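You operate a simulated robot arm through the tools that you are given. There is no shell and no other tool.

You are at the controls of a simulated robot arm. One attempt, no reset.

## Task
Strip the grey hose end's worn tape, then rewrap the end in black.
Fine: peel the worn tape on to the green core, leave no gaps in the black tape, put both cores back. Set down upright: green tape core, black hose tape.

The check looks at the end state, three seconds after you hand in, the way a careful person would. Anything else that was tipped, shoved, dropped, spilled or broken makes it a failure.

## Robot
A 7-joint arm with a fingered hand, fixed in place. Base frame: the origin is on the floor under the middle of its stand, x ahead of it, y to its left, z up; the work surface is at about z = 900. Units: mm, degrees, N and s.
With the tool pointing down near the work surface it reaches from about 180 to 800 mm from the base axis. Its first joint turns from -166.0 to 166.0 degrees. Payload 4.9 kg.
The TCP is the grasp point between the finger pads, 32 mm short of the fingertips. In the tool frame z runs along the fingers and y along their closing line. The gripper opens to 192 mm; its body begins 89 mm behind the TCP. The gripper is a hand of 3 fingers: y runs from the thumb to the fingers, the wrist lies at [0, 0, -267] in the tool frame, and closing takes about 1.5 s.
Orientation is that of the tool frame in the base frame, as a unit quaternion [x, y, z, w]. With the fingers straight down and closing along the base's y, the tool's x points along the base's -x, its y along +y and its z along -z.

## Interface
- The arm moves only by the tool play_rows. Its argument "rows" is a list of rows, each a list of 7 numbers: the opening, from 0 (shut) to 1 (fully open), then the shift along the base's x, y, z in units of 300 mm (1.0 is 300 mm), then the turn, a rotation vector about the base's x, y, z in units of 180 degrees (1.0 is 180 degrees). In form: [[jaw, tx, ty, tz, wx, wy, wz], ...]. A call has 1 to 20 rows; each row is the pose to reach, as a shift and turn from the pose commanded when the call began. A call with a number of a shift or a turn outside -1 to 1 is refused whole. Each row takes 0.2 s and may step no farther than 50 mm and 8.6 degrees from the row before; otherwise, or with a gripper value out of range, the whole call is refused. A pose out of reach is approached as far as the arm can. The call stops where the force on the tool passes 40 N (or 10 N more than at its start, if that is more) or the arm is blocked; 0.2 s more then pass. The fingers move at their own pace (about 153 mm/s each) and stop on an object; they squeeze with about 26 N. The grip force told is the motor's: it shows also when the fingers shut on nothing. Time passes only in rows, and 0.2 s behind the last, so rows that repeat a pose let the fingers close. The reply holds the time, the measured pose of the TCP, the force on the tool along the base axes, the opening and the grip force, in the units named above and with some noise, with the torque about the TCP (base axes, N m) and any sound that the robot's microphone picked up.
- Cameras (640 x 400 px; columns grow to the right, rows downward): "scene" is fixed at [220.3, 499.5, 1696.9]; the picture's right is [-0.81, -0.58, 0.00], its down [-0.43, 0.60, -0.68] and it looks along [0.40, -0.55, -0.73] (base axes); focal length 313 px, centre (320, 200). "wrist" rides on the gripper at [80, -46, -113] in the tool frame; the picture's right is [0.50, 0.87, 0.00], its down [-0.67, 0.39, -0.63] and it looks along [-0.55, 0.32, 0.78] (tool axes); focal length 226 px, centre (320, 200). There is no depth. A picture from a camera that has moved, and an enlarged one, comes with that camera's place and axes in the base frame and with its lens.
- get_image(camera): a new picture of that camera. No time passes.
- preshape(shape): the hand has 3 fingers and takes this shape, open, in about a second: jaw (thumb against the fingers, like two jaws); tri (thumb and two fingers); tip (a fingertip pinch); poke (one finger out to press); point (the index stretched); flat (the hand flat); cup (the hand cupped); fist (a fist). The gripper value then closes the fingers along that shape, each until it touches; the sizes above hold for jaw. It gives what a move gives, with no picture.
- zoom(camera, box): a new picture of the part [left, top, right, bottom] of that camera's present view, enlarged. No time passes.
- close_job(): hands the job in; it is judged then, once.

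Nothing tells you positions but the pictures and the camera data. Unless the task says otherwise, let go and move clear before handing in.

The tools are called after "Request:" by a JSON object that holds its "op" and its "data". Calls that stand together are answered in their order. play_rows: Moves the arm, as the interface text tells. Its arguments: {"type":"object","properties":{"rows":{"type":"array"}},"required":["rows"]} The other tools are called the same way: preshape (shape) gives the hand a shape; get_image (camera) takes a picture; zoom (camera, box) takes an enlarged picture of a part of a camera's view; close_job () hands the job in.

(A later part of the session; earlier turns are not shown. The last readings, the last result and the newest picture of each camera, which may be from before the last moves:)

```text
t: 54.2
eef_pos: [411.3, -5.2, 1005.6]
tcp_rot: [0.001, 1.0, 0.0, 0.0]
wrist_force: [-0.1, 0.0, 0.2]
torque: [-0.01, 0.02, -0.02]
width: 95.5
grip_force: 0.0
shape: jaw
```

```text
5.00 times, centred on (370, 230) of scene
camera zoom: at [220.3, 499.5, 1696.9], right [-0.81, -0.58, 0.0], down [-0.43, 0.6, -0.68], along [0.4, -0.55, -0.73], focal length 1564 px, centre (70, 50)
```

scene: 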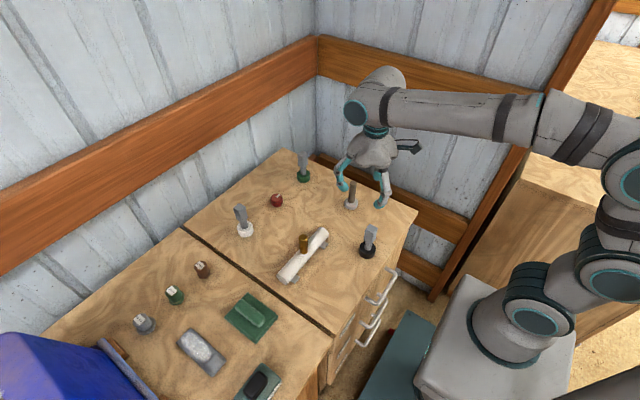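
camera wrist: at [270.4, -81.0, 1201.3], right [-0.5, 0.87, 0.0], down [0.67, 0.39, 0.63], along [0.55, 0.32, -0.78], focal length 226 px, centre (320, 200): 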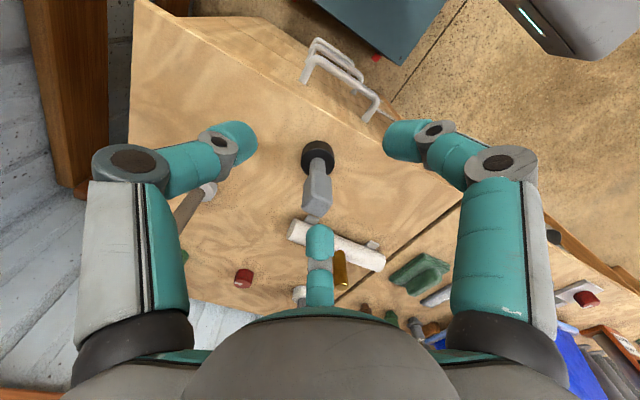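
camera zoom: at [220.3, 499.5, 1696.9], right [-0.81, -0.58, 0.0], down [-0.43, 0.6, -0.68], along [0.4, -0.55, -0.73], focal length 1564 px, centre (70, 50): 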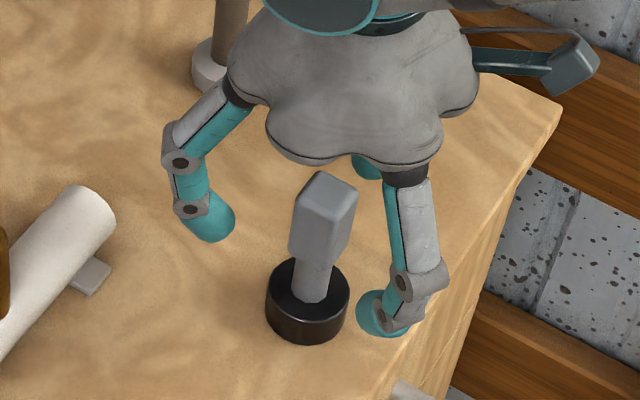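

Request:
{"op": "play_rows", "data": {"rows": [[0.5, -0.006, 0.002, -0.018, 0, 0, 0], [0.4, -0.006, 0.002, -0.018, 0, 0, 0], [0.2, -0.006, 0.002, -0.018, 0, 0, 0], [0, -0.006, 0.002, -0.018, 0, 0, 0], [0, -0.006, 0.002, -0.018, 0, 0, 0], [0, -0.006, 0.002, -0.018, 0, 0, 0], [0, -0.006, 0.002, -0.018, 0, 0, 0], [0, -0.006, 0.002, -0.018, 0, 0, 0], [0, -0.006, 0.002, -0.018, 0, 0, 0]]}}

Request:
{"op": "zoom", "data": {"camera": "wrist", "box": [220, 40, 420, 200]}}

Request:
{"op": "zoom", "data": {"camera": "scene", "box": [350, 215, 390, 265]}}

```text
t: 56.2
eef_pos: [407.1, -4.3, 1001.1]
tcp_rot: [0.0, 1.0, 0.0, 0.0]
wrist_force: [-0.1, -0.3, -0.4]
torque: [-0.02, -0.04, 0.03]
width: 26.6
grip_force: 26.2
shape: jaw
```

```text
2.50 times, centred on (320, 120) of wrist
camera zoom: at [328.2, -48.7, 1114.0], right [-0.5, 0.87, 0.0], down [0.67, 0.39, 0.63], along [0.55, 0.32, -0.78], focal length 565 px, centre (320, 400)
```

zoom: 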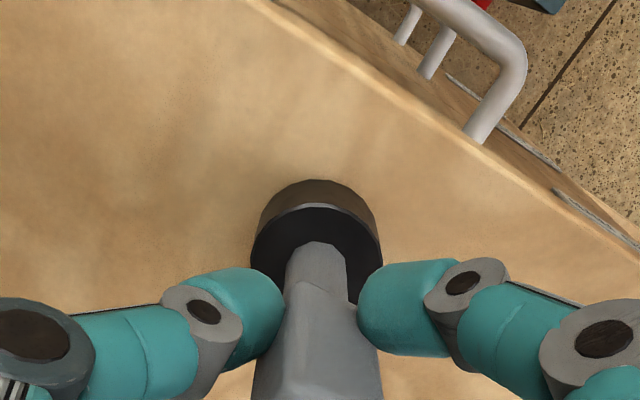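

```text
8.00 times, centred on (370, 240) of scene
camera zoom: at [220.3, 499.5, 1696.9], right [-0.81, -0.58, 0.0], down [-0.43, 0.6, -0.68], along [0.4, -0.55, -0.73], focal length 2502 px, centre (-80, -120)
```

zoom: 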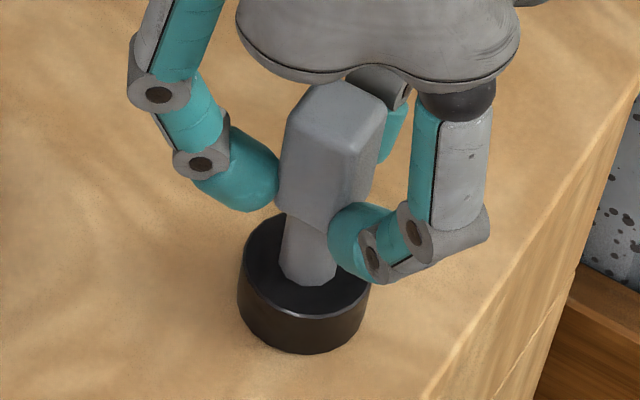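

The black core is gripped (26.6 mm, 26 N). I'll lift it straight up and check it's held.

Request:
{"op": "play_rows", "data": {"rows": [[0, 0, 0, 0.03, 0, 0, 0], [0, 0, 0, 0.09, 0, 0, 0], [0, 0, 0, 0.163, 0, 0, 0], [0, 0, 0, 0.163, 0, 0, 0]]}}

Request:
{"op": "zoom", "data": {"camera": "wrist", "box": [220, 40, 420, 200]}}

Request:
{"op": "zoom", "data": {"camera": "scene", "box": [330, 170, 410, 260]}}

```text
t: 57.2
eef_pos: [407.7, -2.6, 1050.3]
tcp_rot: [0.0, 1.0, 0.0, 0.001]
wrist_force: [0.1, -0.5, -1.3]
torque: [0.01, 0.02, -0.02]
width: 26.9
grip_force: 25.8
shape: jaw
```

```text
2.50 times, centred on (320, 120) of wrist
camera zoom: at [328.0, -47.4, 1163.5], right [-0.5, 0.87, 0.0], down [0.67, 0.39, 0.63], along [0.55, 0.32, -0.78], focal length 565 px, centre (320, 400)
```

zoom: 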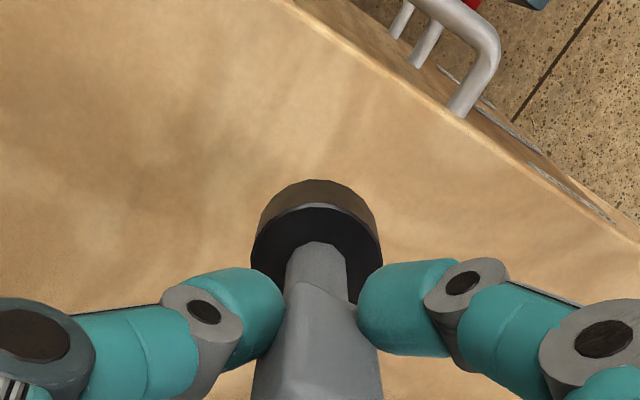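

```text
4.44 times, centred on (370, 215) of scene
camera zoom: at [220.3, 499.5, 1696.9], right [-0.81, -0.58, 0.0], down [-0.43, 0.6, -0.68], along [0.4, -0.55, -0.73], focal length 1390 px, centre (98, 133)
```

zoom: 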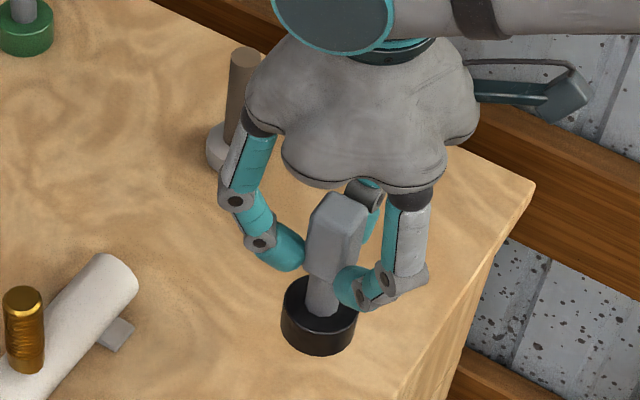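

Held. Now I'll carry it at wrapping height to the near side of the hose, stopping with a clear gap.

Request:
{"op": "play_rows", "data": {"rows": [[0, 0.07, -0.1, 0, 0, 0, 0], [0, 0.14, -0.2, 0, 0, 0, 0], [0, 0.21, -0.3, 0, 0, 0, 0], [0, 0.281, -0.4, 0, 0, 0, 0], [0, 0.281, -0.4, 0, 0, 0, 0]]}}

Request:
{"op": "zoom", "data": {"camera": "scene", "box": [330, 165, 390, 215]}}

Request:
{"op": "zoom", "data": {"camera": "wrist", "box": [240, 80, 400, 180]}}

```text
t: 58.4
eef_pos: [494.7, -122.1, 1052.6]
tcp_rot: [0.0, 1.0, 0.0, -0.001]
wrist_force: [-0.1, -0.3, -1.2]
torque: [-0.01, -0.04, -0.01]
width: 26.8
grip_force: 26.0
shape: jaw
```

```text
8.00 times, centred on (360, 190) of scene
camera zoom: at [220.3, 499.5, 1696.9], right [-0.81, -0.58, 0.0], down [-0.43, 0.6, -0.68], along [0.4, -0.55, -0.73], focal length 2502 px, centre (0, 280)
```

zoom: 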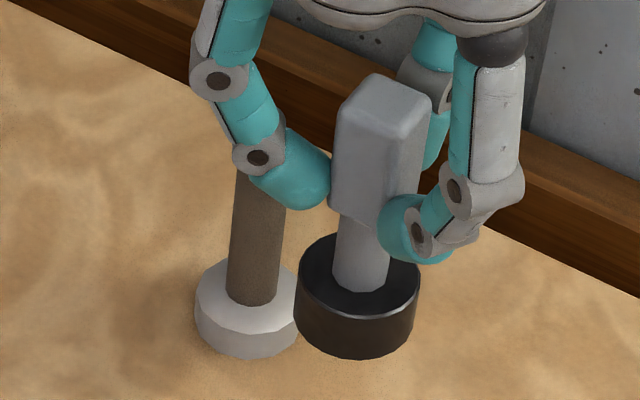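

```text
4.00 times, centred on (320, 130) of wrist
camera zoom: at [414.9, -166.8, 1166.0], right [-0.5, 0.87, 0.0], down [0.67, 0.39, 0.63], along [0.55, 0.32, -0.78], focal length 904 px, centre (320, 480)
```

zoom: 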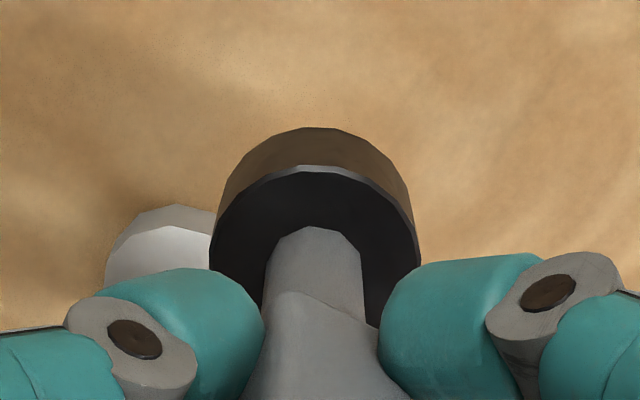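

Request:
{"op": "play_rows", "data": {"rows": [[0, 0.025, -0.007, -0.006, 0, 0, 0], [0, 0.05, -0.014, -0.008, 0, 0, 0], [0, 0.05, -0.014, -0.008, 0, 0, 0]]}}

Request:
{"op": "play_rows", "data": {"rows": [[0, 0.008, -0.002, 0, 0, 0, 0], [0, 0.008, -0.002, 0, 0, 0, 0]]}}

Request:
{"op": "zoom", "data": {"camera": "scene", "box": [335, 170, 375, 210]}}

Request:
{"op": "zoom", "data": {"camera": "wrist", "box": [260, 90, 360, 170]}}

```text
t: 59.2
eef_pos: [508.1, -127.1, 1047.9]
tcp_rot: [0.0, 1.0, -0.001, 0.0]
wrist_force: [0.5, -0.7, -0.8]
torque: [-0.01, 0.0, 0.01]
width: 27.0
grip_force: 26.1
shape: jaw
```

```text
t: 59.8
eef_pos: [509.4, -129.1, 1049.9]
tcp_rot: [0.001, 1.0, 0.0, 0.0]
wrist_force: [-0.3, -0.7, -0.2]
torque: [-0.05, -0.05, 0.0]
width: 26.8
grip_force: 25.7
shape: jaw
```

```text
10.00 times, centred on (355, 190) of scene
camera zoom: at [220.3, 499.5, 1696.9], right [-0.81, -0.58, 0.0], down [-0.43, 0.6, -0.68], along [0.4, -0.55, -0.73], focal length 3128 px, centre (-30, 300)
```

zoom: 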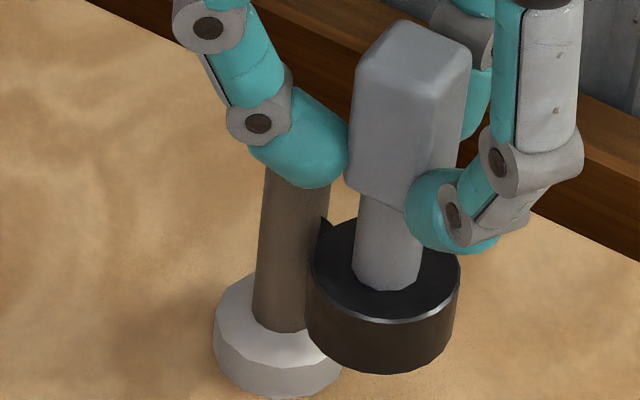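

```text
5.00 times, centred on (310, 130) of wrist
camera zoom: at [430.7, -173.4, 1161.6], right [-0.5, 0.87, 0.0], down [0.67, 0.39, 0.63], along [0.55, 0.32, -0.78], focal length 1130 px, centre (370, 550)
```

zoom: 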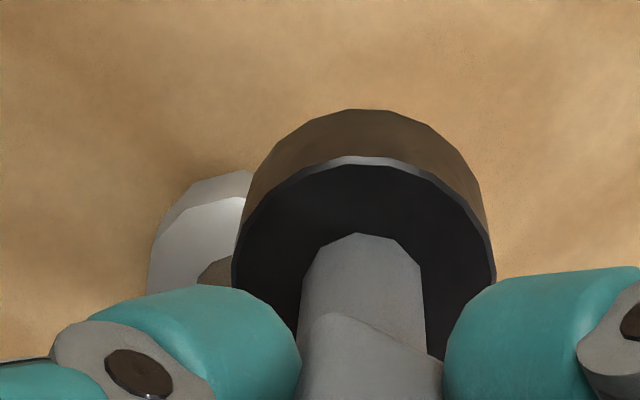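

A black strip now bridges to the hose, so the end has stuck. I'll begin a counter-clockwise orbit at the lowest band and check that it lays down.

Request:
{"op": "play_rows", "data": {"rows": [[0, 0.012, -0.0017, 0, 0, 0, 0], [0, 0.0093, -0.028, 0, 0, 0, 0], [0, 0.012, -0.0543, 0, 0, 0, 0], [0, 0.0203, -0.0797, 0, 0, 0, 0], [0, 0.0337, -0.1023, 0, 0, 0, 0], [0, 0.0513, -0.122, 0, 0, 0, 0], [0, 0.0513, -0.122, 0, 0, 0, 0]]}}

Request:
{"op": "zoom", "data": {"camera": "scene", "box": [335, 170, 375, 210]}}

Request:
{"op": "zoom", "data": {"camera": "wrist", "box": [260, 90, 380, 180]}}

```text
t: 61.4
eef_pos: [524.4, -163.4, 1047.6]
tcp_rot: [0.0, 1.0, 0.0, 0.0]
wrist_force: [0.6, 0.4, -1.1]
torque: [0.0, -0.02, 0.01]
width: 26.5
grip_force: 25.9
shape: jaw
```

```text
10.00 times, centred on (355, 190) of scene
camera zoom: at [220.3, 499.5, 1696.9], right [-0.81, -0.58, 0.0], down [-0.43, 0.6, -0.68], along [0.4, -0.55, -0.73], focal length 3128 px, centre (-30, 300)
```

zoom: 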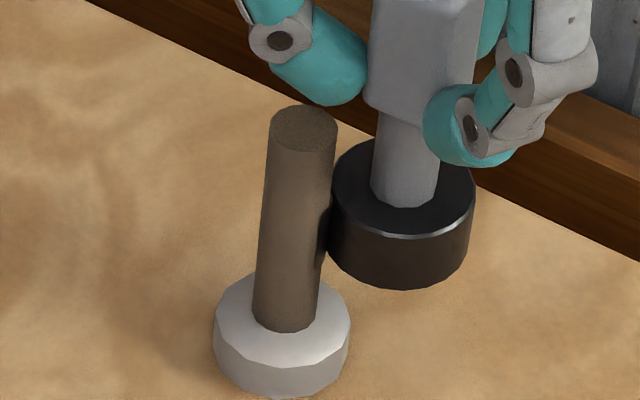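

```text
4.44 times, centred on (320, 135) of wrist
camera zoom: at [445.1, -209.0, 1160.9], right [-0.5, 0.87, 0.0], down [0.67, 0.39, 0.63], along [0.55, 0.32, -0.78], focal length 1005 px, centre (320, 489)
```

zoom: 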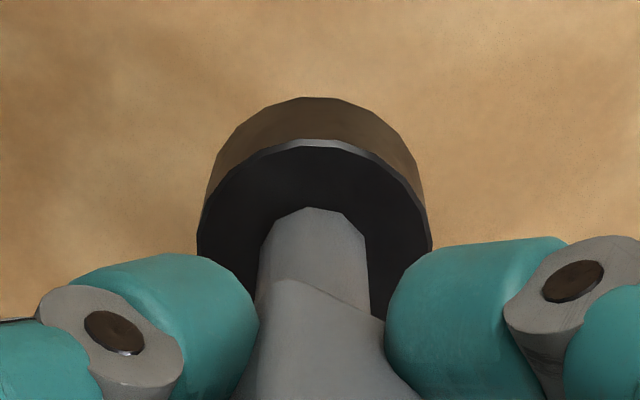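

Request:
{"op": "zoom", "data": {"camera": "scene", "box": [343, 178, 367, 204]}}

```text
15.38 times, centred on (355, 191) of scene
camera zoom: at [220.3, 499.5, 1696.9], right [-0.81, -0.58, 0.0], down [-0.43, 0.6, -0.68], along [0.4, -0.55, -0.73], focal length 4812 px, centre (-218, 338)
```

zoom: 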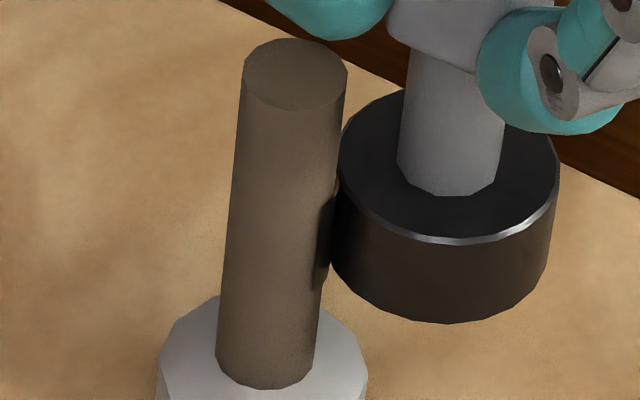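

A black band is starting to form on the hose. I'll continue counter-clockwise at this level around the far side.

Request:
{"op": "play_rows", "data": {"rows": [[0, 0.022, -0.0193, 0.002, 0, 0, 0], [0, 0.0463, -0.03, 0.002, 0, 0, 0], [0, 0.072, -0.0357, 0.002, 0, 0, 0], [0, 0.0987, -0.0357, 0.002, 0, 0, 0], [0, 0.1243, -0.03, 0.002, 0, 0, 0], [0, 0.1487, -0.0193, 0.002, 0, 0, 0], [0, 0.17, -0.0037, 0.002, 0, 0, 0], [0, 0.1877, 0.016, 0.002, 0, 0, 0], [0, 0.201, 0.0387, 0.002, 0, 0, 0], [0, 0.2093, 0.064, 0.002, 0, 0, 0], [0, 0.212, 0.0903, 0.002, 0, 0, 0], [0, 0.2093, 0.1167, 0.002, 0, 0, 0], [0, 0.201, 0.142, 0.002, 0, 0, 0], [0, 0.1877, 0.1647, 0.002, 0, 0, 0], [0, 0.1877, 0.1647, 0.002, 0, 0, 0]]}}

Request:
{"op": "zoom", "data": {"camera": "scene", "box": [330, 172, 370, 207]}}

Request:
{"op": "zoom", "data": {"camera": "wrist", "box": [270, 40, 360, 140]}}

```text
t: 64.6
eef_pos: [579.8, -115.4, 1049.5]
tcp_rot: [0.001, 1.0, 0.001, -0.001]
wrist_force: [-0.2, -0.1, -0.7]
torque: [-0.02, 0.0, 0.03]
width: 26.6
grip_force: 26.0
shape: jaw
```

```text
11.43 times, centred on (350, 190) of scene
camera zoom: at [220.3, 499.5, 1696.9], right [-0.81, -0.58, 0.0], down [-0.43, 0.6, -0.68], along [0.4, -0.55, -0.73], focal length 3574 px, centre (-23, 320)
```

zoom: 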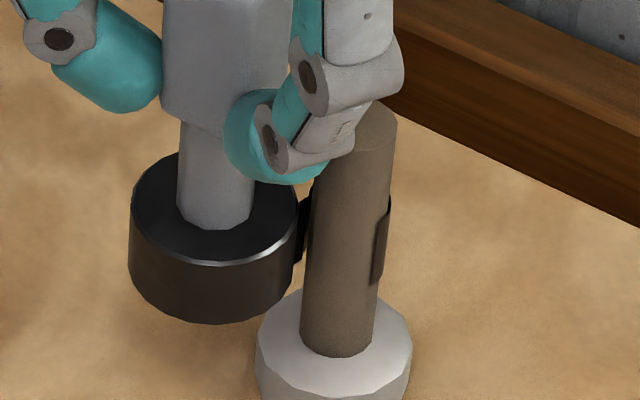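

```text
4.00 times, centred on (315, 90) of wrist
camera zoom: at [500.9, -160.5, 1161.8], right [-0.5, 0.87, 0.0], down [0.67, 0.39, 0.63], along [0.55, 0.32, -0.78], focal length 904 px, centre (340, 640)
```

zoom: 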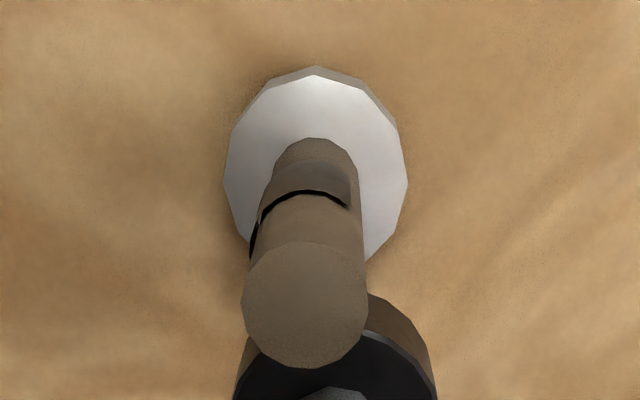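

Request:
{"op": "play_rows", "data": {"rows": [[0, -0.016, 0.02, 0, 0, 0, 0], [0, -0.0373, 0.0357, 0, 0, 0, 0], [0, -0.0617, 0.0463, 0, 0, 0, 0], [0, -0.0873, 0.052, 0, 0, 0, 0], [0, -0.114, 0.052, 0, 0, 0, 0], [0, -0.1397, 0.0463, 0, 0, 0, 0], [0, -0.164, 0.0357, 0, 0, 0, 0], [0, -0.1853, 0.02, 0, 0, 0, 0], [0, -0.203, 0.0003, 0, 0, 0, 0], [0, -0.2163, -0.0223, 0, 0, 0, 0], [0, -0.226, -0.0477, 0, 0, 0, 0], [0, -0.229, -0.074, 0, 0, 0, 0], [0, -0.2263, -0.1007, 0, 0, 0, 0], [0, -0.2177, -0.1263, 0, 0, 0, 0], [0, -0.2043, -0.15, 0, 0, 0, 0], [0, -0.2043, -0.15, 0, 0, 0, 0]]}}

Request:
{"op": "zoom", "data": {"camera": "scene", "box": [340, 172, 375, 207]}}

Request:
{"op": "zoom", "data": {"camera": "wrist", "box": [260, 80, 380, 180]}}

```text
t: 68.0
eef_pos: [519.7, -160.1, 1047.3]
tcp_rot: [0.0, 1.0, 0.0, 0.0]
wrist_force: [-0.4, -0.8, -0.7]
torque: [0.02, 0.01, 0.03]
width: 26.7
grip_force: 26.1
shape: jaw
```

```text
11.43 times, centred on (358, 190) of scene
camera zoom: at [220.3, 499.5, 1696.9], right [-0.81, -0.58, 0.0], down [-0.43, 0.6, -0.68], along [0.4, -0.55, -0.73], focal length 3574 px, centre (-109, 320)
```

zoom: 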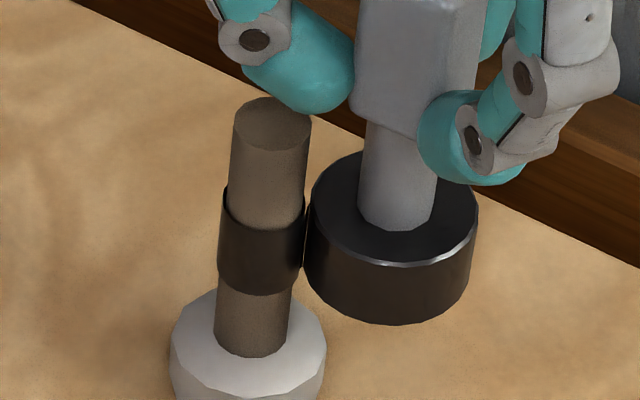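

```text
4.00 times, centred on (320, 130) of wrist
camera zoom: at [440.0, -204.9, 1160.8], right [-0.5, 0.87, 0.0], down [0.67, 0.39, 0.63], along [0.55, 0.32, -0.78], focal length 904 px, centre (320, 480)
```

zoom: 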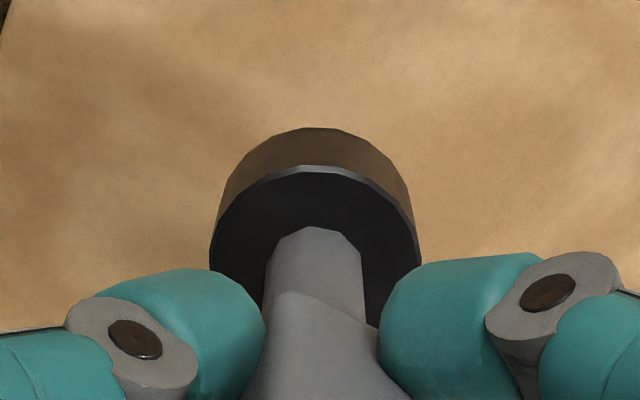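

The first full black turn is on, covering roughly z 948–974. Now I'll spiral up slowly, about 11 mm per turn, so each turn overlaps the last by more than half.

Request:
{"op": "play_rows", "data": {"rows": [[0, 0.0167, -0.0197, 0.002, 0, 0, 0], [0, 0.0387, -0.0353, 0.003, 0, 0, 0], [0, 0.063, -0.0463, 0.004, 0, 0, 0], [0, 0.0893, -0.052, 0.005, 0, 0, 0], [0, 0.116, -0.052, 0.0062, 0, 0, 0], [0, 0.1423, -0.0463, 0.0074, 0, 0, 0], [0, 0.1667, -0.0353, 0.0086, 0, 0, 0], [0, 0.1887, -0.0197, 0.0098, 0, 0, 0], [0, 0.2063, 0.0003, 0.011, 0, 0, 0], [0, 0.22, 0.0233, 0.0122, 0, 0, 0], [0, 0.2283, 0.049, 0.0134, 0, 0, 0], [0, 0.231, 0.0757, 0.0146, 0, 0, 0], [0, 0.2283, 0.1023, 0.0158, 0, 0, 0], [0, 0.22, 0.128, 0.017, 0, 0, 0], [0, 0.2063, 0.151, 0.0182, 0, 0, 0], [0, 0.2063, 0.151, 0.0182, 0, 0, 0]]}}

Request:
{"op": "zoom", "data": {"camera": "scene", "box": [330, 172, 370, 207]}}

Request:
{"op": "zoom", "data": {"camera": "wrist", "box": [270, 40, 360, 140]}}

```text
t: 71.4
eef_pos: [580.4, -113.4, 1054.0]
tcp_rot: [0.0, 1.0, -0.001, 0.0]
wrist_force: [-0.3, 0.0, -1.0]
torque: [0.01, 0.0, -0.01]
width: 26.5
grip_force: 26.3
shape: jaw
```

```text
11.43 times, centred on (350, 190) of scene
camera zoom: at [220.3, 499.5, 1696.9], right [-0.81, -0.58, 0.0], down [-0.43, 0.6, -0.68], along [0.4, -0.55, -0.73], focal length 3574 px, centre (-23, 320)
```

zoom: 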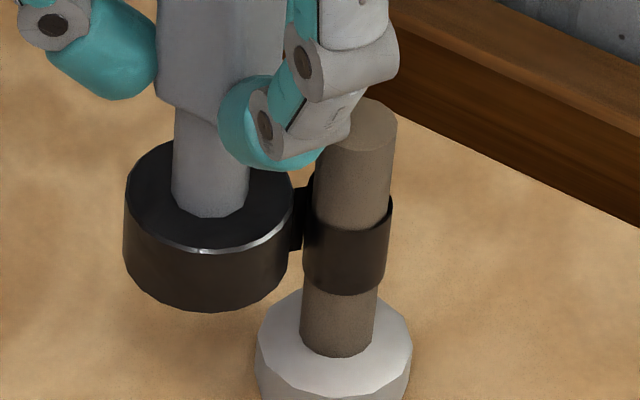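

```text
4.00 times, centred on (315, 90) of wrist
camera zoom: at [501.8, -159.1, 1167.2], right [-0.5, 0.87, 0.0], down [0.67, 0.39, 0.63], along [0.55, 0.32, -0.78], focal length 904 px, centre (340, 640)
```

zoom: 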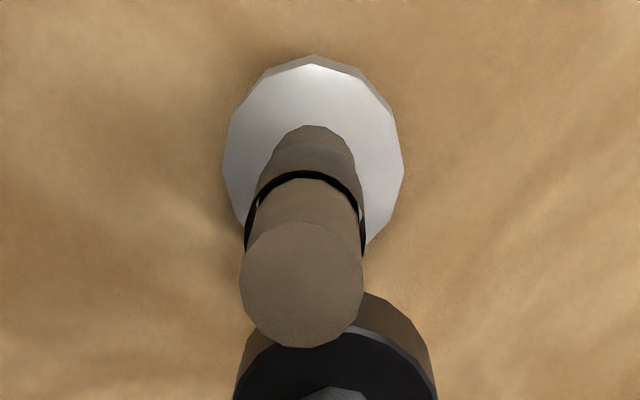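

Request:
{"op": "play_rows", "data": {"rows": [[0, -0.016, 0.0177, 0.0012, 0, 0, 0], [0, -0.038, 0.0333, 0.0024, 0, 0, 0], [0, -0.0623, 0.0443, 0.0036, 0, 0, 0], [0, -0.0887, 0.05, 0.0048, 0, 0, 0], [0, -0.1153, 0.05, 0.006, 0, 0, 0], [0, -0.1417, 0.0443, 0.0072, 0, 0, 0], [0, -0.166, 0.0333, 0.0084, 0, 0, 0], [0, -0.188, 0.0177, 0.0096, 0, 0, 0], [0, -0.2057, -0.0023, 0.0108, 0, 0, 0], [0, -0.2193, -0.0253, 0.012, 0, 0, 0], [0, -0.2277, -0.051, 0.0132, 0, 0, 0], [0, -0.2303, -0.0777, 0.0144, 0, 0, 0], [0, -0.2277, -0.1043, 0.0156, 0, 0, 0], [0, -0.2193, -0.13, 0.0168, 0, 0, 0], [0, -0.2057, -0.153, 0.018, 0, 0, 0], [0, -0.188, -0.173, 0.0192, 0, 0, 0], [0, -0.188, -0.173, 0.0192, 0, 0, 0]]}}

Request:
{"op": "zoom", "data": {"camera": "scene", "box": [340, 172, 375, 207]}}

```text
t: 75.0
eef_pos: [524.4, -166.8, 1057.4]
tcp_rot: [0.0, 1.0, 0.0, 0.0]
wrist_force: [-0.3, 0.5, -0.7]
torque: [0.04, 0.0, -0.01]
width: 26.9
grip_force: 26.2
shape: jaw
```

```text
11.43 times, centred on (358, 190) of scene
camera zoom: at [220.3, 499.5, 1696.9], right [-0.81, -0.58, 0.0], down [-0.43, 0.6, -0.68], along [0.4, -0.55, -0.73], focal length 3574 px, centre (-109, 320)
```

zoom: 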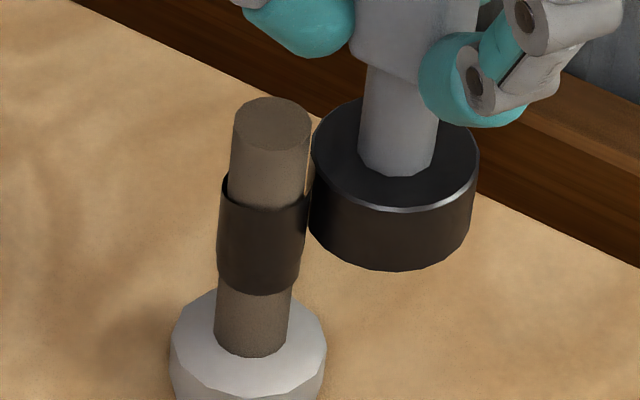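

Request:
{"op": "play_rows", "data": {"rows": [[0, 0.021, -0.0163, 0.0015, 0, 0, 0], [0, 0.0457, -0.0273, 0.003, 0, 0, 0], [0, 0.0723, -0.033, 0.0045, 0, 0, 0], [0, 0.0997, -0.033, 0.006, 0, 0, 0], [0, 0.1263, -0.0273, 0.0075, 0, 0, 0], [0, 0.151, -0.0163, 0.009, 0, 0, 0], [0, 0.173, -0.0003, 0.0105, 0, 0, 0], [0, 0.1913, 0.02, 0.012, 0, 0, 0], [0, 0.2047, 0.0433, 0.0135, 0, 0, 0], [0, 0.213, 0.0693, 0.015, 0, 0, 0], [0, 0.216, 0.0963, 0.0165, 0, 0, 0], [0, 0.213, 0.1233, 0.018, 0, 0, 0], [0, 0.2047, 0.1493, 0.0195, 0, 0, 0], [0, 0.1913, 0.1727, 0.021, 0, 0, 0], [0, 0.1913, 0.1727, 0.021, 0, 0, 0]]}}

Request:
{"op": "zoom", "data": {"camera": "scene", "box": [330, 172, 370, 207]}}

Request:
{"op": "zoom", "data": {"camera": "wrist", "box": [270, 40, 360, 140]}}

```text
t: 78.2
eef_pos: [582.1, -113.9, 1063.6]
tcp_rot: [0.0, 1.0, -0.001, 0.0]
wrist_force: [-0.2, -1.0, -0.9]
torque: [0.0, -0.01, -0.01]
width: 26.8
grip_force: 25.8
shape: jaw
```

```text
11.43 times, centred on (350, 190) of scene
camera zoom: at [220.3, 499.5, 1696.9], right [-0.81, -0.58, 0.0], down [-0.43, 0.6, -0.68], along [0.4, -0.55, -0.73], focal length 3574 px, centre (-23, 320)
```

zoom: 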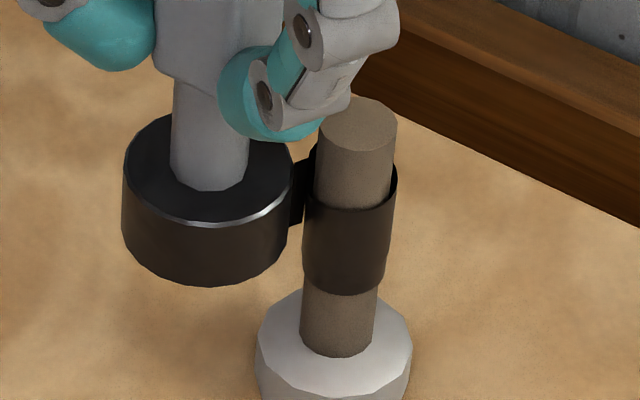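

```text
4.00 times, centred on (315, 90) of wrist
camera zoom: at [502.7, -159.0, 1177.4], right [-0.5, 0.87, 0.0], down [0.67, 0.39, 0.63], along [0.55, 0.32, -0.78], focal length 904 px, centre (340, 640)
```

zoom: 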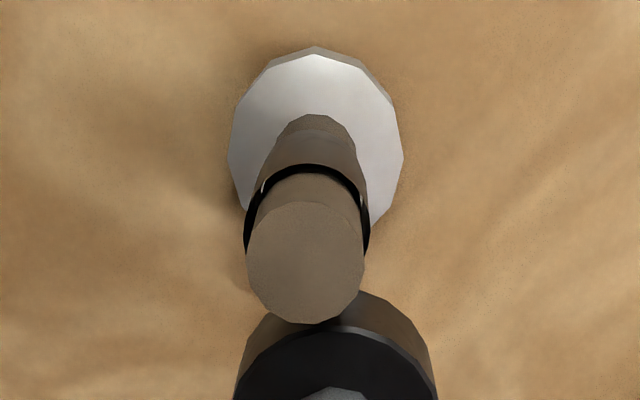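

Request:
{"op": "play_rows", "data": {"rows": [[0, -0.019, 0.019, 0.0017, 0, 0, 0], [0, -0.041, 0.035, 0.0034, 0, 0, 0], [0, -0.0657, 0.046, 0.0051, 0, 0, 0], [0, -0.0923, 0.0517, 0.0068, 0, 0, 0], [0, -0.1197, 0.0517, 0.0085, 0, 0, 0], [0, -0.1463, 0.046, 0.0102, 0, 0, 0], [0, -0.171, 0.035, 0.0119, 0, 0, 0], [0, -0.193, 0.019, 0.0136, 0, 0, 0], [0, -0.2113, -0.0013, 0.0153, 0, 0, 0], [0, -0.2247, -0.0247, 0.017, 0, 0, 0], [0, -0.233, -0.0507, 0.0187, 0, 0, 0], [0, -0.236, -0.0777, 0.0204, 0, 0, 0], [0, -0.233, -0.1047, 0.0221, 0, 0, 0], [0, -0.2247, -0.1307, 0.0238, 0, 0, 0], [0, -0.2113, -0.154, 0.0255, 0, 0, 0], [0, -0.193, -0.1743, 0.0265, 0, 0, 0], [0, -0.193, -0.1743, 0.0265, 0, 0, 0]]}}

Request:
{"op": "zoom", "data": {"camera": "scene", "box": [340, 172, 375, 207]}}

```text
t: 81.8
eef_pos: [523.7, -167.2, 1072.7]
tcp_rot: [0.0, 1.0, -0.001, 0.0]
wrist_force: [0.8, -0.8, -1.2]
torque: [-0.02, -0.03, -0.03]
width: 26.4
grip_force: 25.6
shape: jaw
```

```text
11.43 times, centred on (358, 190) of scene
camera zoom: at [220.3, 499.5, 1696.9], right [-0.81, -0.58, 0.0], down [-0.43, 0.6, -0.68], along [0.4, -0.55, -0.73], focal length 3574 px, centre (-109, 320)
```

zoom: 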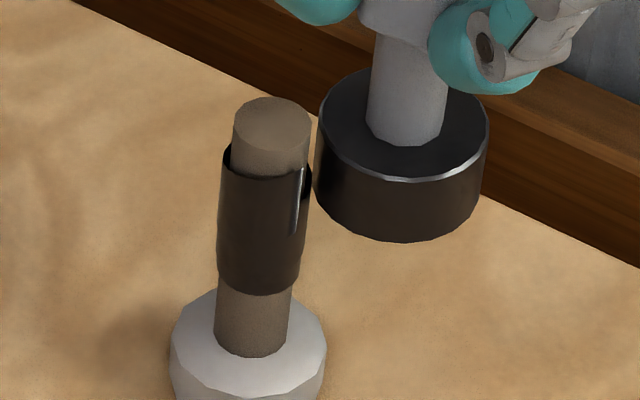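

Request:
{"op": "zoom", "data": {"camera": "scene", "box": [343, 178, 367, 202]}}

Request:
{"op": "zoom", "data": {"camera": "wrist", "box": [260, 80, 380, 180]}}

```text
16.00 times, centred on (355, 190) of scene
camera zoom: at [220.3, 499.5, 1696.9], right [-0.81, -0.58, 0.0], down [-0.43, 0.6, -0.68], along [0.4, -0.55, -0.73], focal length 5004 px, centre (-240, 360)
```

zoom: 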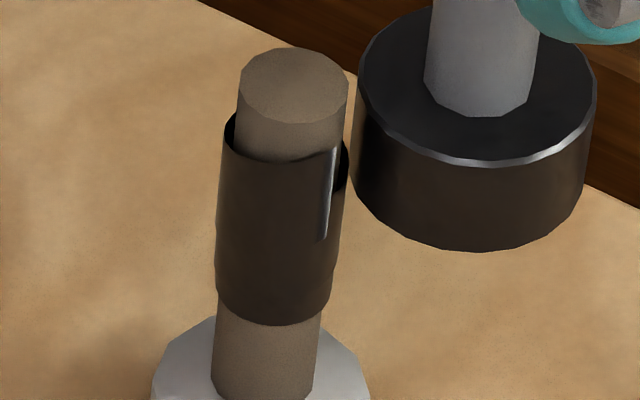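

```text
4.00 times, centred on (320, 130) of wrist
camera zoom: at [444.1, -212.1, 1186.2], right [-0.5, 0.87, 0.0], down [0.67, 0.39, 0.63], along [0.55, 0.32, -0.78], focal length 904 px, centre (320, 480)
```

zoom: 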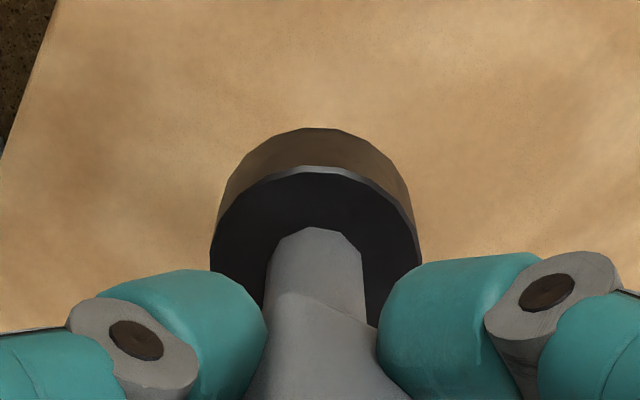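

There's a pale vertical line near 166°, on the upper part, that may be the end of the new tape. I'll carry on counter-clockwise at the top level and see whether tape is still being laid.

Request:
{"op": "play_rows", "data": {"rows": [[0, 0.0227, -0.015, -0.003, 0, 0, 0], [0, 0.0473, -0.026, -0.003, 0, 0, 0], [0, 0.074, -0.0317, -0.003, 0, 0, 0], [0, 0.1013, -0.0317, -0.003, 0, 0, 0], [0, 0.128, -0.026, -0.003, 0, 0, 0], [0, 0.1527, -0.015, -0.003, 0, 0, 0], [0, 0.1747, 0.001, -0.003, 0, 0, 0], [0, 0.193, 0.0213, -0.003, 0, 0, 0], [0, 0.2063, 0.0447, -0.003, 0, 0, 0], [0, 0.2147, 0.0707, -0.003, 0, 0, 0], [0, 0.2177, 0.0977, -0.003, 0, 0, 0], [0, 0.2147, 0.1247, -0.003, 0, 0, 0], [0, 0.2063, 0.1507, -0.003, 0, 0, 0], [0, 0.193, 0.174, -0.003, 0, 0, 0], [0, 0.193, 0.174, -0.003, 0, 0, 0]]}}

Request:
{"op": "zoom", "data": {"camera": "scene", "box": [335, 174, 367, 204]}}

Request:
{"op": "zoom", "data": {"camera": "wrist", "box": [280, 40, 350, 120]}}

```text
t: 85.0
eef_pos: [580.6, -115.2, 1072.0]
tcp_rot: [0.0, 1.0, 0.0, 0.0]
wrist_force: [0.9, 0.5, -0.8]
torque: [0.03, 0.04, -0.01]
width: 26.7
grip_force: 25.9
shape: jaw
```

```text
13.33 times, centred on (351, 189) of scene
camera zoom: at [220.3, 499.5, 1696.9], right [-0.81, -0.58, 0.0], down [-0.43, 0.6, -0.68], along [0.4, -0.55, -0.73], focal length 4170 px, centre (-93, 347)
```

zoom: 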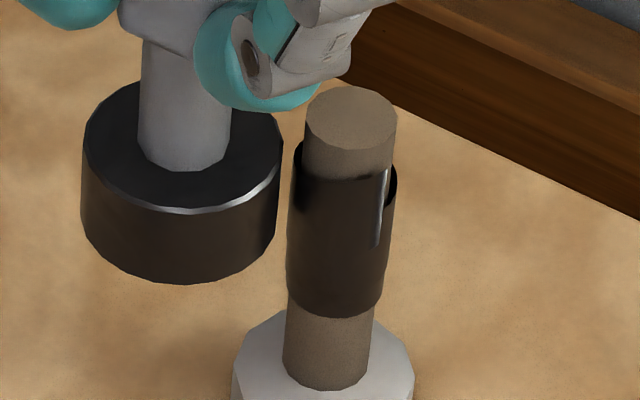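

```text
5.00 times, centred on (315, 80) of wrist
camera zoom: at [501.5, -159.3, 1186.1], right [-0.5, 0.87, 0.0], down [0.67, 0.39, 0.63], along [0.55, 0.32, -0.78], focal length 1130 px, centre (345, 800)
```

zoom: 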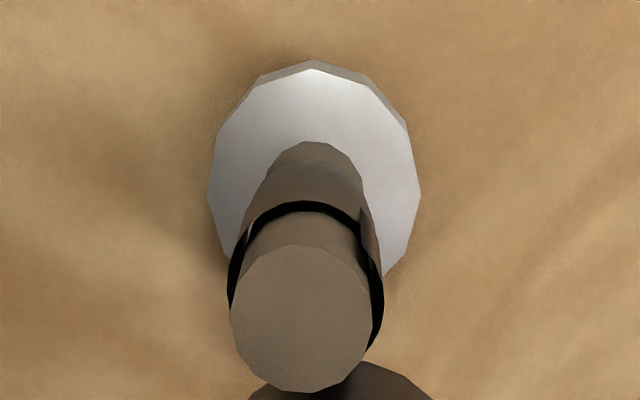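

No strip bridges any more. The black tape ended after three turns at about 166°, and its top edge still spirals, leaving up to roughly 14 mm of the old wrap area bare just past that end. I'll back off and approach again at the top level, to see if the roll sticks again and can cover that wedge.

Request:
{"op": "play_rows", "data": {"rows": [[0, 0.034, 0.025, -0.002, 0, 0, 0], [0, 0.08, 0.058, -0.002, 0, 0, 0], [0, 0.08, 0.058, -0.002, 0, 0, 0], [0, 0.08, 0.058, -0.002, 0, 0, 0]]}}

Request:
{"op": "zoom", "data": {"camera": "scene", "box": [320, 170, 370, 210]}}

Request:
{"op": "get_image", "data": {"camera": "wrist"}}

```text
t: 86.0
eef_pos: [604.7, -95.3, 1072.1]
tcp_rot: [0.0, 1.0, 0.0, 0.0]
wrist_force: [1.0, -0.2, -0.9]
torque: [0.01, 0.01, -0.02]
width: 26.5
grip_force: 25.9
shape: jaw
```

```text
10.00 times, centred on (345, 190) of scene
camera zoom: at [220.3, 499.5, 1696.9], right [-0.81, -0.58, 0.0], down [-0.43, 0.6, -0.68], along [0.4, -0.55, -0.73], focal length 3128 px, centre (70, 300)
```

zoom: 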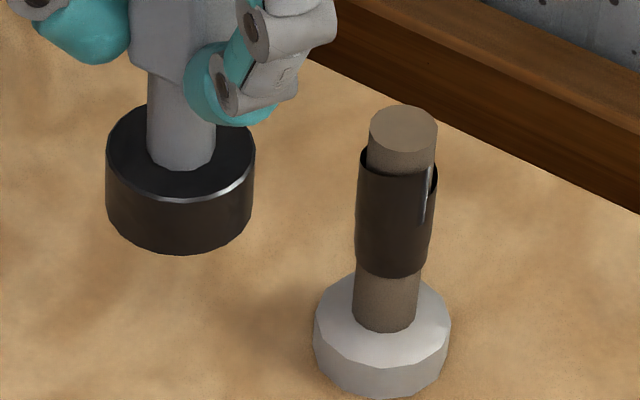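

```text
taken
camera wrist: at [526.1, -140.9, 1185.8], right [-0.5, 0.87, 0.0], down [0.67, 0.39, 0.63], along [0.55, 0.32, -0.78], focal length 226 px, centre (320, 200)
```

wrist: 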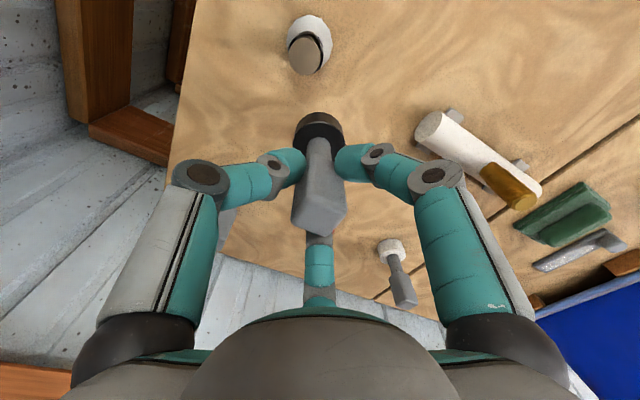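

Request:
{"op": "play_rows", "data": {"rows": [[0, -0.04, -0.03, 0, 0, 0, 0], [0, -0.062, -0.047, 0, 0, 0, 0], [0, -0.074, -0.056, 0, 0, 0, 0], [0, -0.08, -0.061, 0, 0, 0, 0], [0, -0.08, -0.061, 0, 0, 0, 0], [0, -0.08, -0.061, 0, 0, 0, 0]]}}

Request:
{"op": "zoom", "data": {"camera": "scene", "box": [335, 174, 367, 204]}}

```text
t: 87.4
eef_pos: [582.2, -115.9, 1070.3]
tcp_rot: [0.0, 1.0, 0.0, 0.001]
wrist_force: [0.4, 0.1, -1.0]
torque: [0.01, 0.01, 0.02]
width: 26.8
grip_force: 26.6
shape: jaw
```

```text
13.33 times, centred on (351, 189) of scene
camera zoom: at [220.3, 499.5, 1696.9], right [-0.81, -0.58, 0.0], down [-0.43, 0.6, -0.68], along [0.4, -0.55, -0.73], focal length 4170 px, centre (-93, 347)
```

zoom: 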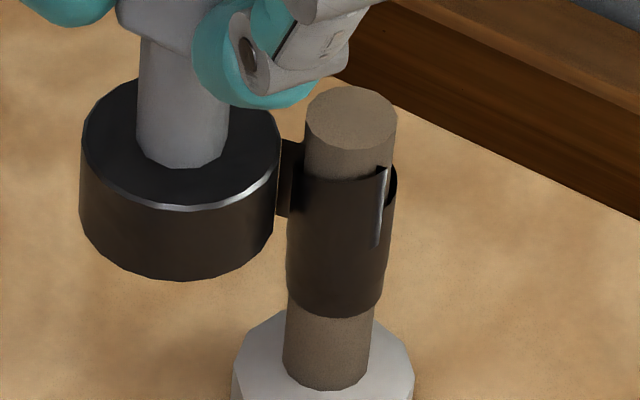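

The roll stuck again at about 36°. This time I'll lay a full three-turn pass shaped like the original wrap: one flat turn at the top, one turn spiralling down, and one flat turn at the bottom. That covers everything by itself.

Request:
{"op": "play_rows", "data": {"rows": [[0, -0.019, 0.0233, 0.003, 0, 0, 0], [0, -0.041, 0.0393, 0.003, 0, 0, 0], [0, -0.0657, 0.0503, 0.003, 0, 0, 0], [0, -0.0923, 0.056, 0.003, 0, 0, 0], [0, -0.1197, 0.056, 0.003, 0, 0, 0], [0, -0.1463, 0.0503, 0.003, 0, 0, 0], [0, -0.171, 0.0393, 0.003, 0, 0, 0], [0, -0.193, 0.0233, 0.003, 0, 0, 0], [0, -0.2113, 0.003, 0.003, 0, 0, 0], [0, -0.2247, -0.0203, 0.003, 0, 0, 0], [0, -0.233, -0.0463, 0.003, 0, 0, 0], [0, -0.236, -0.0733, 0.003, 0, 0, 0], [0, -0.233, -0.1003, 0.003, 0, 0, 0], [0, -0.2247, -0.1263, 0.003, 0, 0, 0], [0, -0.2113, -0.1497, 0.003, 0, 0, 0], [0, -0.193, -0.17, 0.003, 0, 0, 0], [0, -0.193, -0.17, 0.003, 0, 0, 0]]}}

Request:
{"op": "zoom", "data": {"camera": "scene", "box": [343, 174, 371, 204]}}

```text
t: 91.0
eef_pos: [523.4, -166.9, 1071.7]
tcp_rot: [0.001, 1.0, 0.0, 0.0]
wrist_force: [-0.2, 0.0, -0.9]
torque: [-0.02, -0.01, 0.02]
width: 26.6
grip_force: 26.4
shape: jaw
```

```text
13.33 times, centred on (357, 189) of scene
camera zoom: at [220.3, 499.5, 1696.9], right [-0.81, -0.58, 0.0], down [-0.43, 0.6, -0.68], along [0.4, -0.55, -0.73], focal length 4170 px, centre (-173, 347)
```

zoom: 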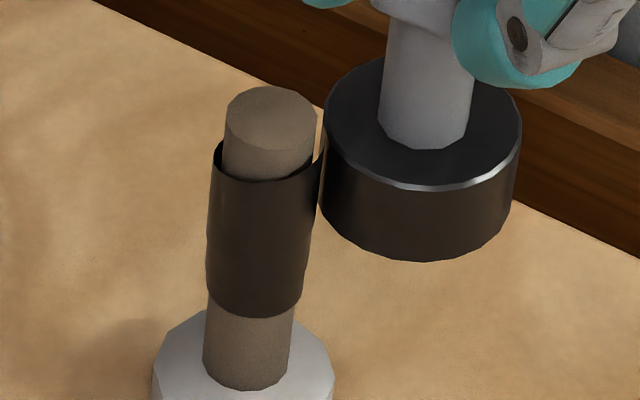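

Request:
{"op": "play_rows", "data": {"rows": [[0, 0.0227, -0.015, -0.002, 0, 0, 0], [0, 0.0473, -0.026, -0.002, 0, 0, 0], [0, 0.074, -0.0317, -0.002, 0, 0, 0], [0, 0.1013, -0.0317, -0.002, 0, 0, 0], [0, 0.128, -0.026, -0.002, 0, 0, 0], [0, 0.1527, -0.015, -0.002, 0, 0, 0], [0, 0.1747, 0.001, -0.002, 0, 0, 0], [0, 0.193, 0.0213, -0.002, 0, 0, 0], [0, 0.2063, 0.0447, -0.002, 0, 0, 0], [0, 0.2147, 0.0707, -0.002, 0, 0, 0], [0, 0.2177, 0.0977, -0.002, 0, 0, 0], [0, 0.2147, 0.1247, -0.002, 0, 0, 0], [0, 0.2063, 0.1507, -0.002, 0, 0, 0], [0, 0.193, 0.174, -0.002, 0, 0, 0], [0, 0.175, 0.195, -0.002, 0, 0, 0], [0, 0.175, 0.195, -0.002, 0, 0, 0]]}}

Request:
{"op": "zoom", "data": {"camera": "scene", "box": [335, 174, 367, 204]}}

Request:
{"op": "zoom", "data": {"camera": "wrist", "box": [270, 40, 350, 120]}}

```text
t: 94.4
eef_pos: [577.2, -109.0, 1071.6]
tcp_rot: [0.0, 1.0, 0.0, 0.0]
wrist_force: [-0.2, -0.6, -1.0]
torque: [-0.02, -0.02, -0.02]
width: 26.3
grip_force: 26.3
shape: jaw
```

```text
13.33 times, centred on (351, 189) of scene
camera zoom: at [220.3, 499.5, 1696.9], right [-0.81, -0.58, 0.0], down [-0.43, 0.6, -0.68], along [0.4, -0.55, -0.73], focal length 4170 px, centre (-93, 347)
```

zoom: 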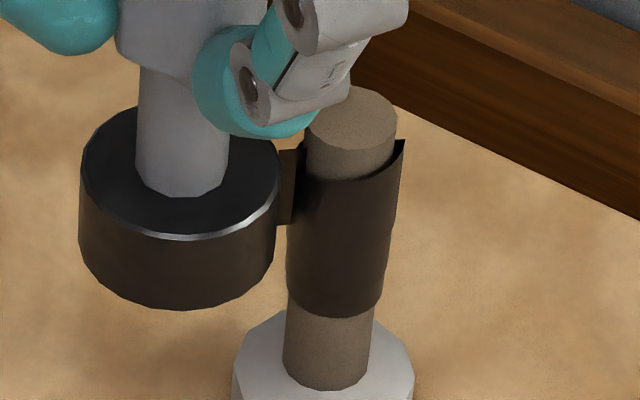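

```text
5.00 times, centred on (310, 80) of wrist
camera zoom: at [497.8, -152.9, 1184.9], right [-0.5, 0.87, 0.0], down [0.67, 0.39, 0.63], along [0.55, 0.32, -0.78], focal length 1130 px, centre (370, 800)
```

zoom: 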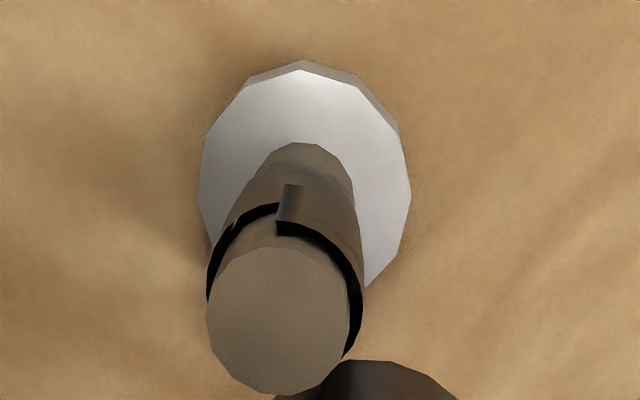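

Request:
{"op": "zoom", "data": {"camera": "wrist", "box": [290, 60, 330, 115]}}

Request:
{"op": "zoom", "data": {"camera": "scene", "box": [343, 178, 367, 202]}}

```text
7.27 times, centred on (310, 88) of wrist
camera zoom: at [497.8, -152.9, 1184.9], right [-0.5, 0.87, 0.0], down [0.67, 0.39, 0.63], along [0.55, 0.32, -0.78], focal length 1644 px, centre (393, 1018)
```

zoom: 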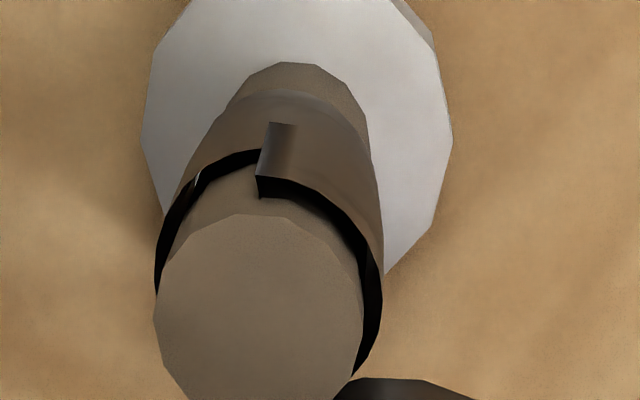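

```text
16.00 times, centred on (355, 190) of scene
camera zoom: at [220.3, 499.5, 1696.9], right [-0.81, -0.58, 0.0], down [-0.43, 0.6, -0.68], along [0.4, -0.55, -0.73], focal length 5004 px, centre (-240, 360)
```

zoom: 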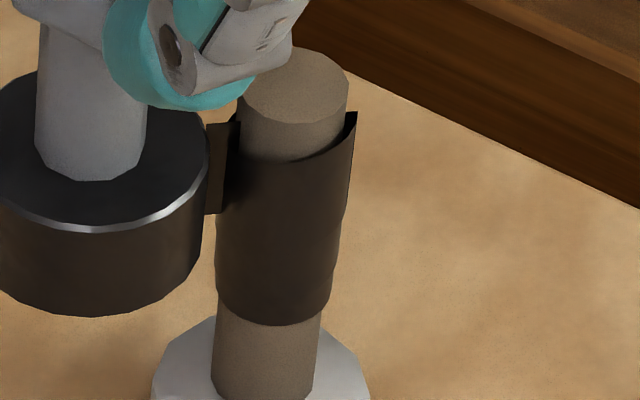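

The tape let go around 213°, most likely because the core sat a touch too high there, and it stuck again further on. I'll drop about 2 mm and keep going counter-clockwise so the top is covered all the way round.

Request:
{"op": "play_rows", "data": {"rows": [[0, -0.0227, 0.0177, -0.004, 0, 0, 0], [0, -0.048, 0.029, -0.0075, 0, 0, 0], [0, -0.075, 0.0347, -0.0075, 0, 0, 0], [0, -0.1023, 0.0347, -0.0075, 0, 0, 0], [0, -0.1293, 0.029, -0.0075, 0, 0, 0], [0, -0.1547, 0.0177, -0.0075, 0, 0, 0], [0, -0.1767, 0.0017, -0.0075, 0, 0, 0], [0, -0.1953, -0.019, -0.0075, 0, 0, 0], [0, -0.209, -0.0427, -0.0075, 0, 0, 0], [0, -0.2173, -0.069, -0.0075, 0, 0, 0], [0, -0.2203, -0.0963, -0.0075, 0, 0, 0], [0, -0.2173, -0.1237, -0.0075, 0, 0, 0], [0, -0.209, -0.15, -0.0075, 0, 0, 0], [0, -0.1953, -0.1737, -0.0075, 0, 0, 0], [0, -0.1767, -0.1943, -0.0075, 0, 0, 0], [0, -0.1547, -0.2103, -0.0075, 0, 0, 0], [0, -0.1293, -0.2217, -0.0075, 0, 0, 0], [0, -0.1023, -0.2273, -0.0075, 0, 0, 0], [0, -0.075, -0.2273, -0.0075, 0, 0, 0], [0, -0.048, -0.2217, -0.0075, 0, 0, 0]]}}

Request:
{"op": "zoom", "data": {"camera": "scene", "box": [338, 174, 370, 204]}}

Request:
{"op": "zoom", "data": {"camera": "wrist", "box": [260, 40, 400, 180]}}

```text
t: 98.6
eef_pos: [560.9, -174.6, 1070.0]
tcp_rot: [0.001, 1.0, -0.001, -0.001]
wrist_force: [0.9, 0.1, -0.3]
torque: [-0.01, 0.03, 0.04]
width: 26.7
grip_force: 26.4
shape: jaw
```

```text
13.33 times, centred on (354, 189) of scene
camera zoom: at [220.3, 499.5, 1696.9], right [-0.81, -0.58, 0.0], down [-0.43, 0.6, -0.68], along [0.4, -0.55, -0.73], focal length 4170 px, centre (-133, 347)
```

zoom: 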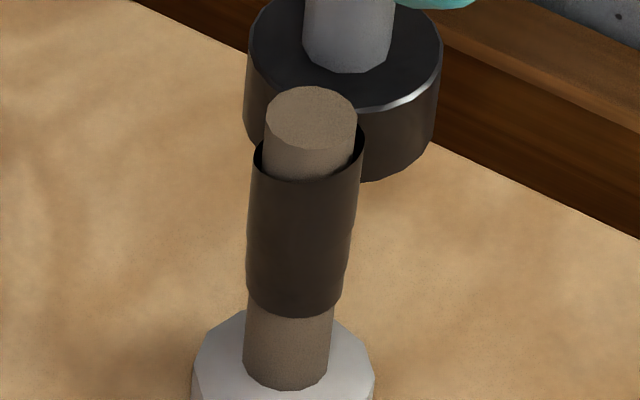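

```text
2.86 times, centred on (330, 110) of wrist
camera zoom: at [481.5, -219.9, 1182.6], right [-0.5, 0.87, 0.0], down [0.67, 0.39, 0.63], along [0.55, 0.32, -0.78], focal length 646 px, centre (291, 457)
```

zoom: 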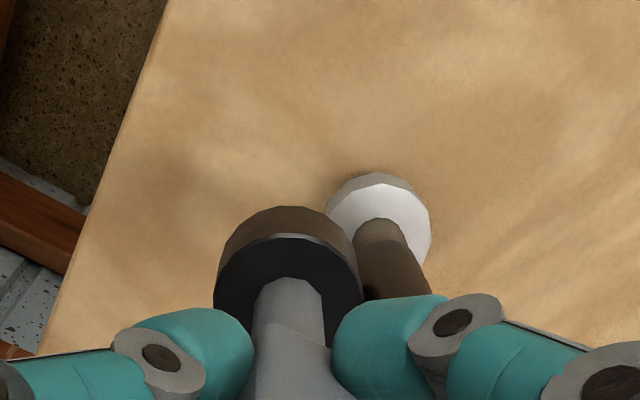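

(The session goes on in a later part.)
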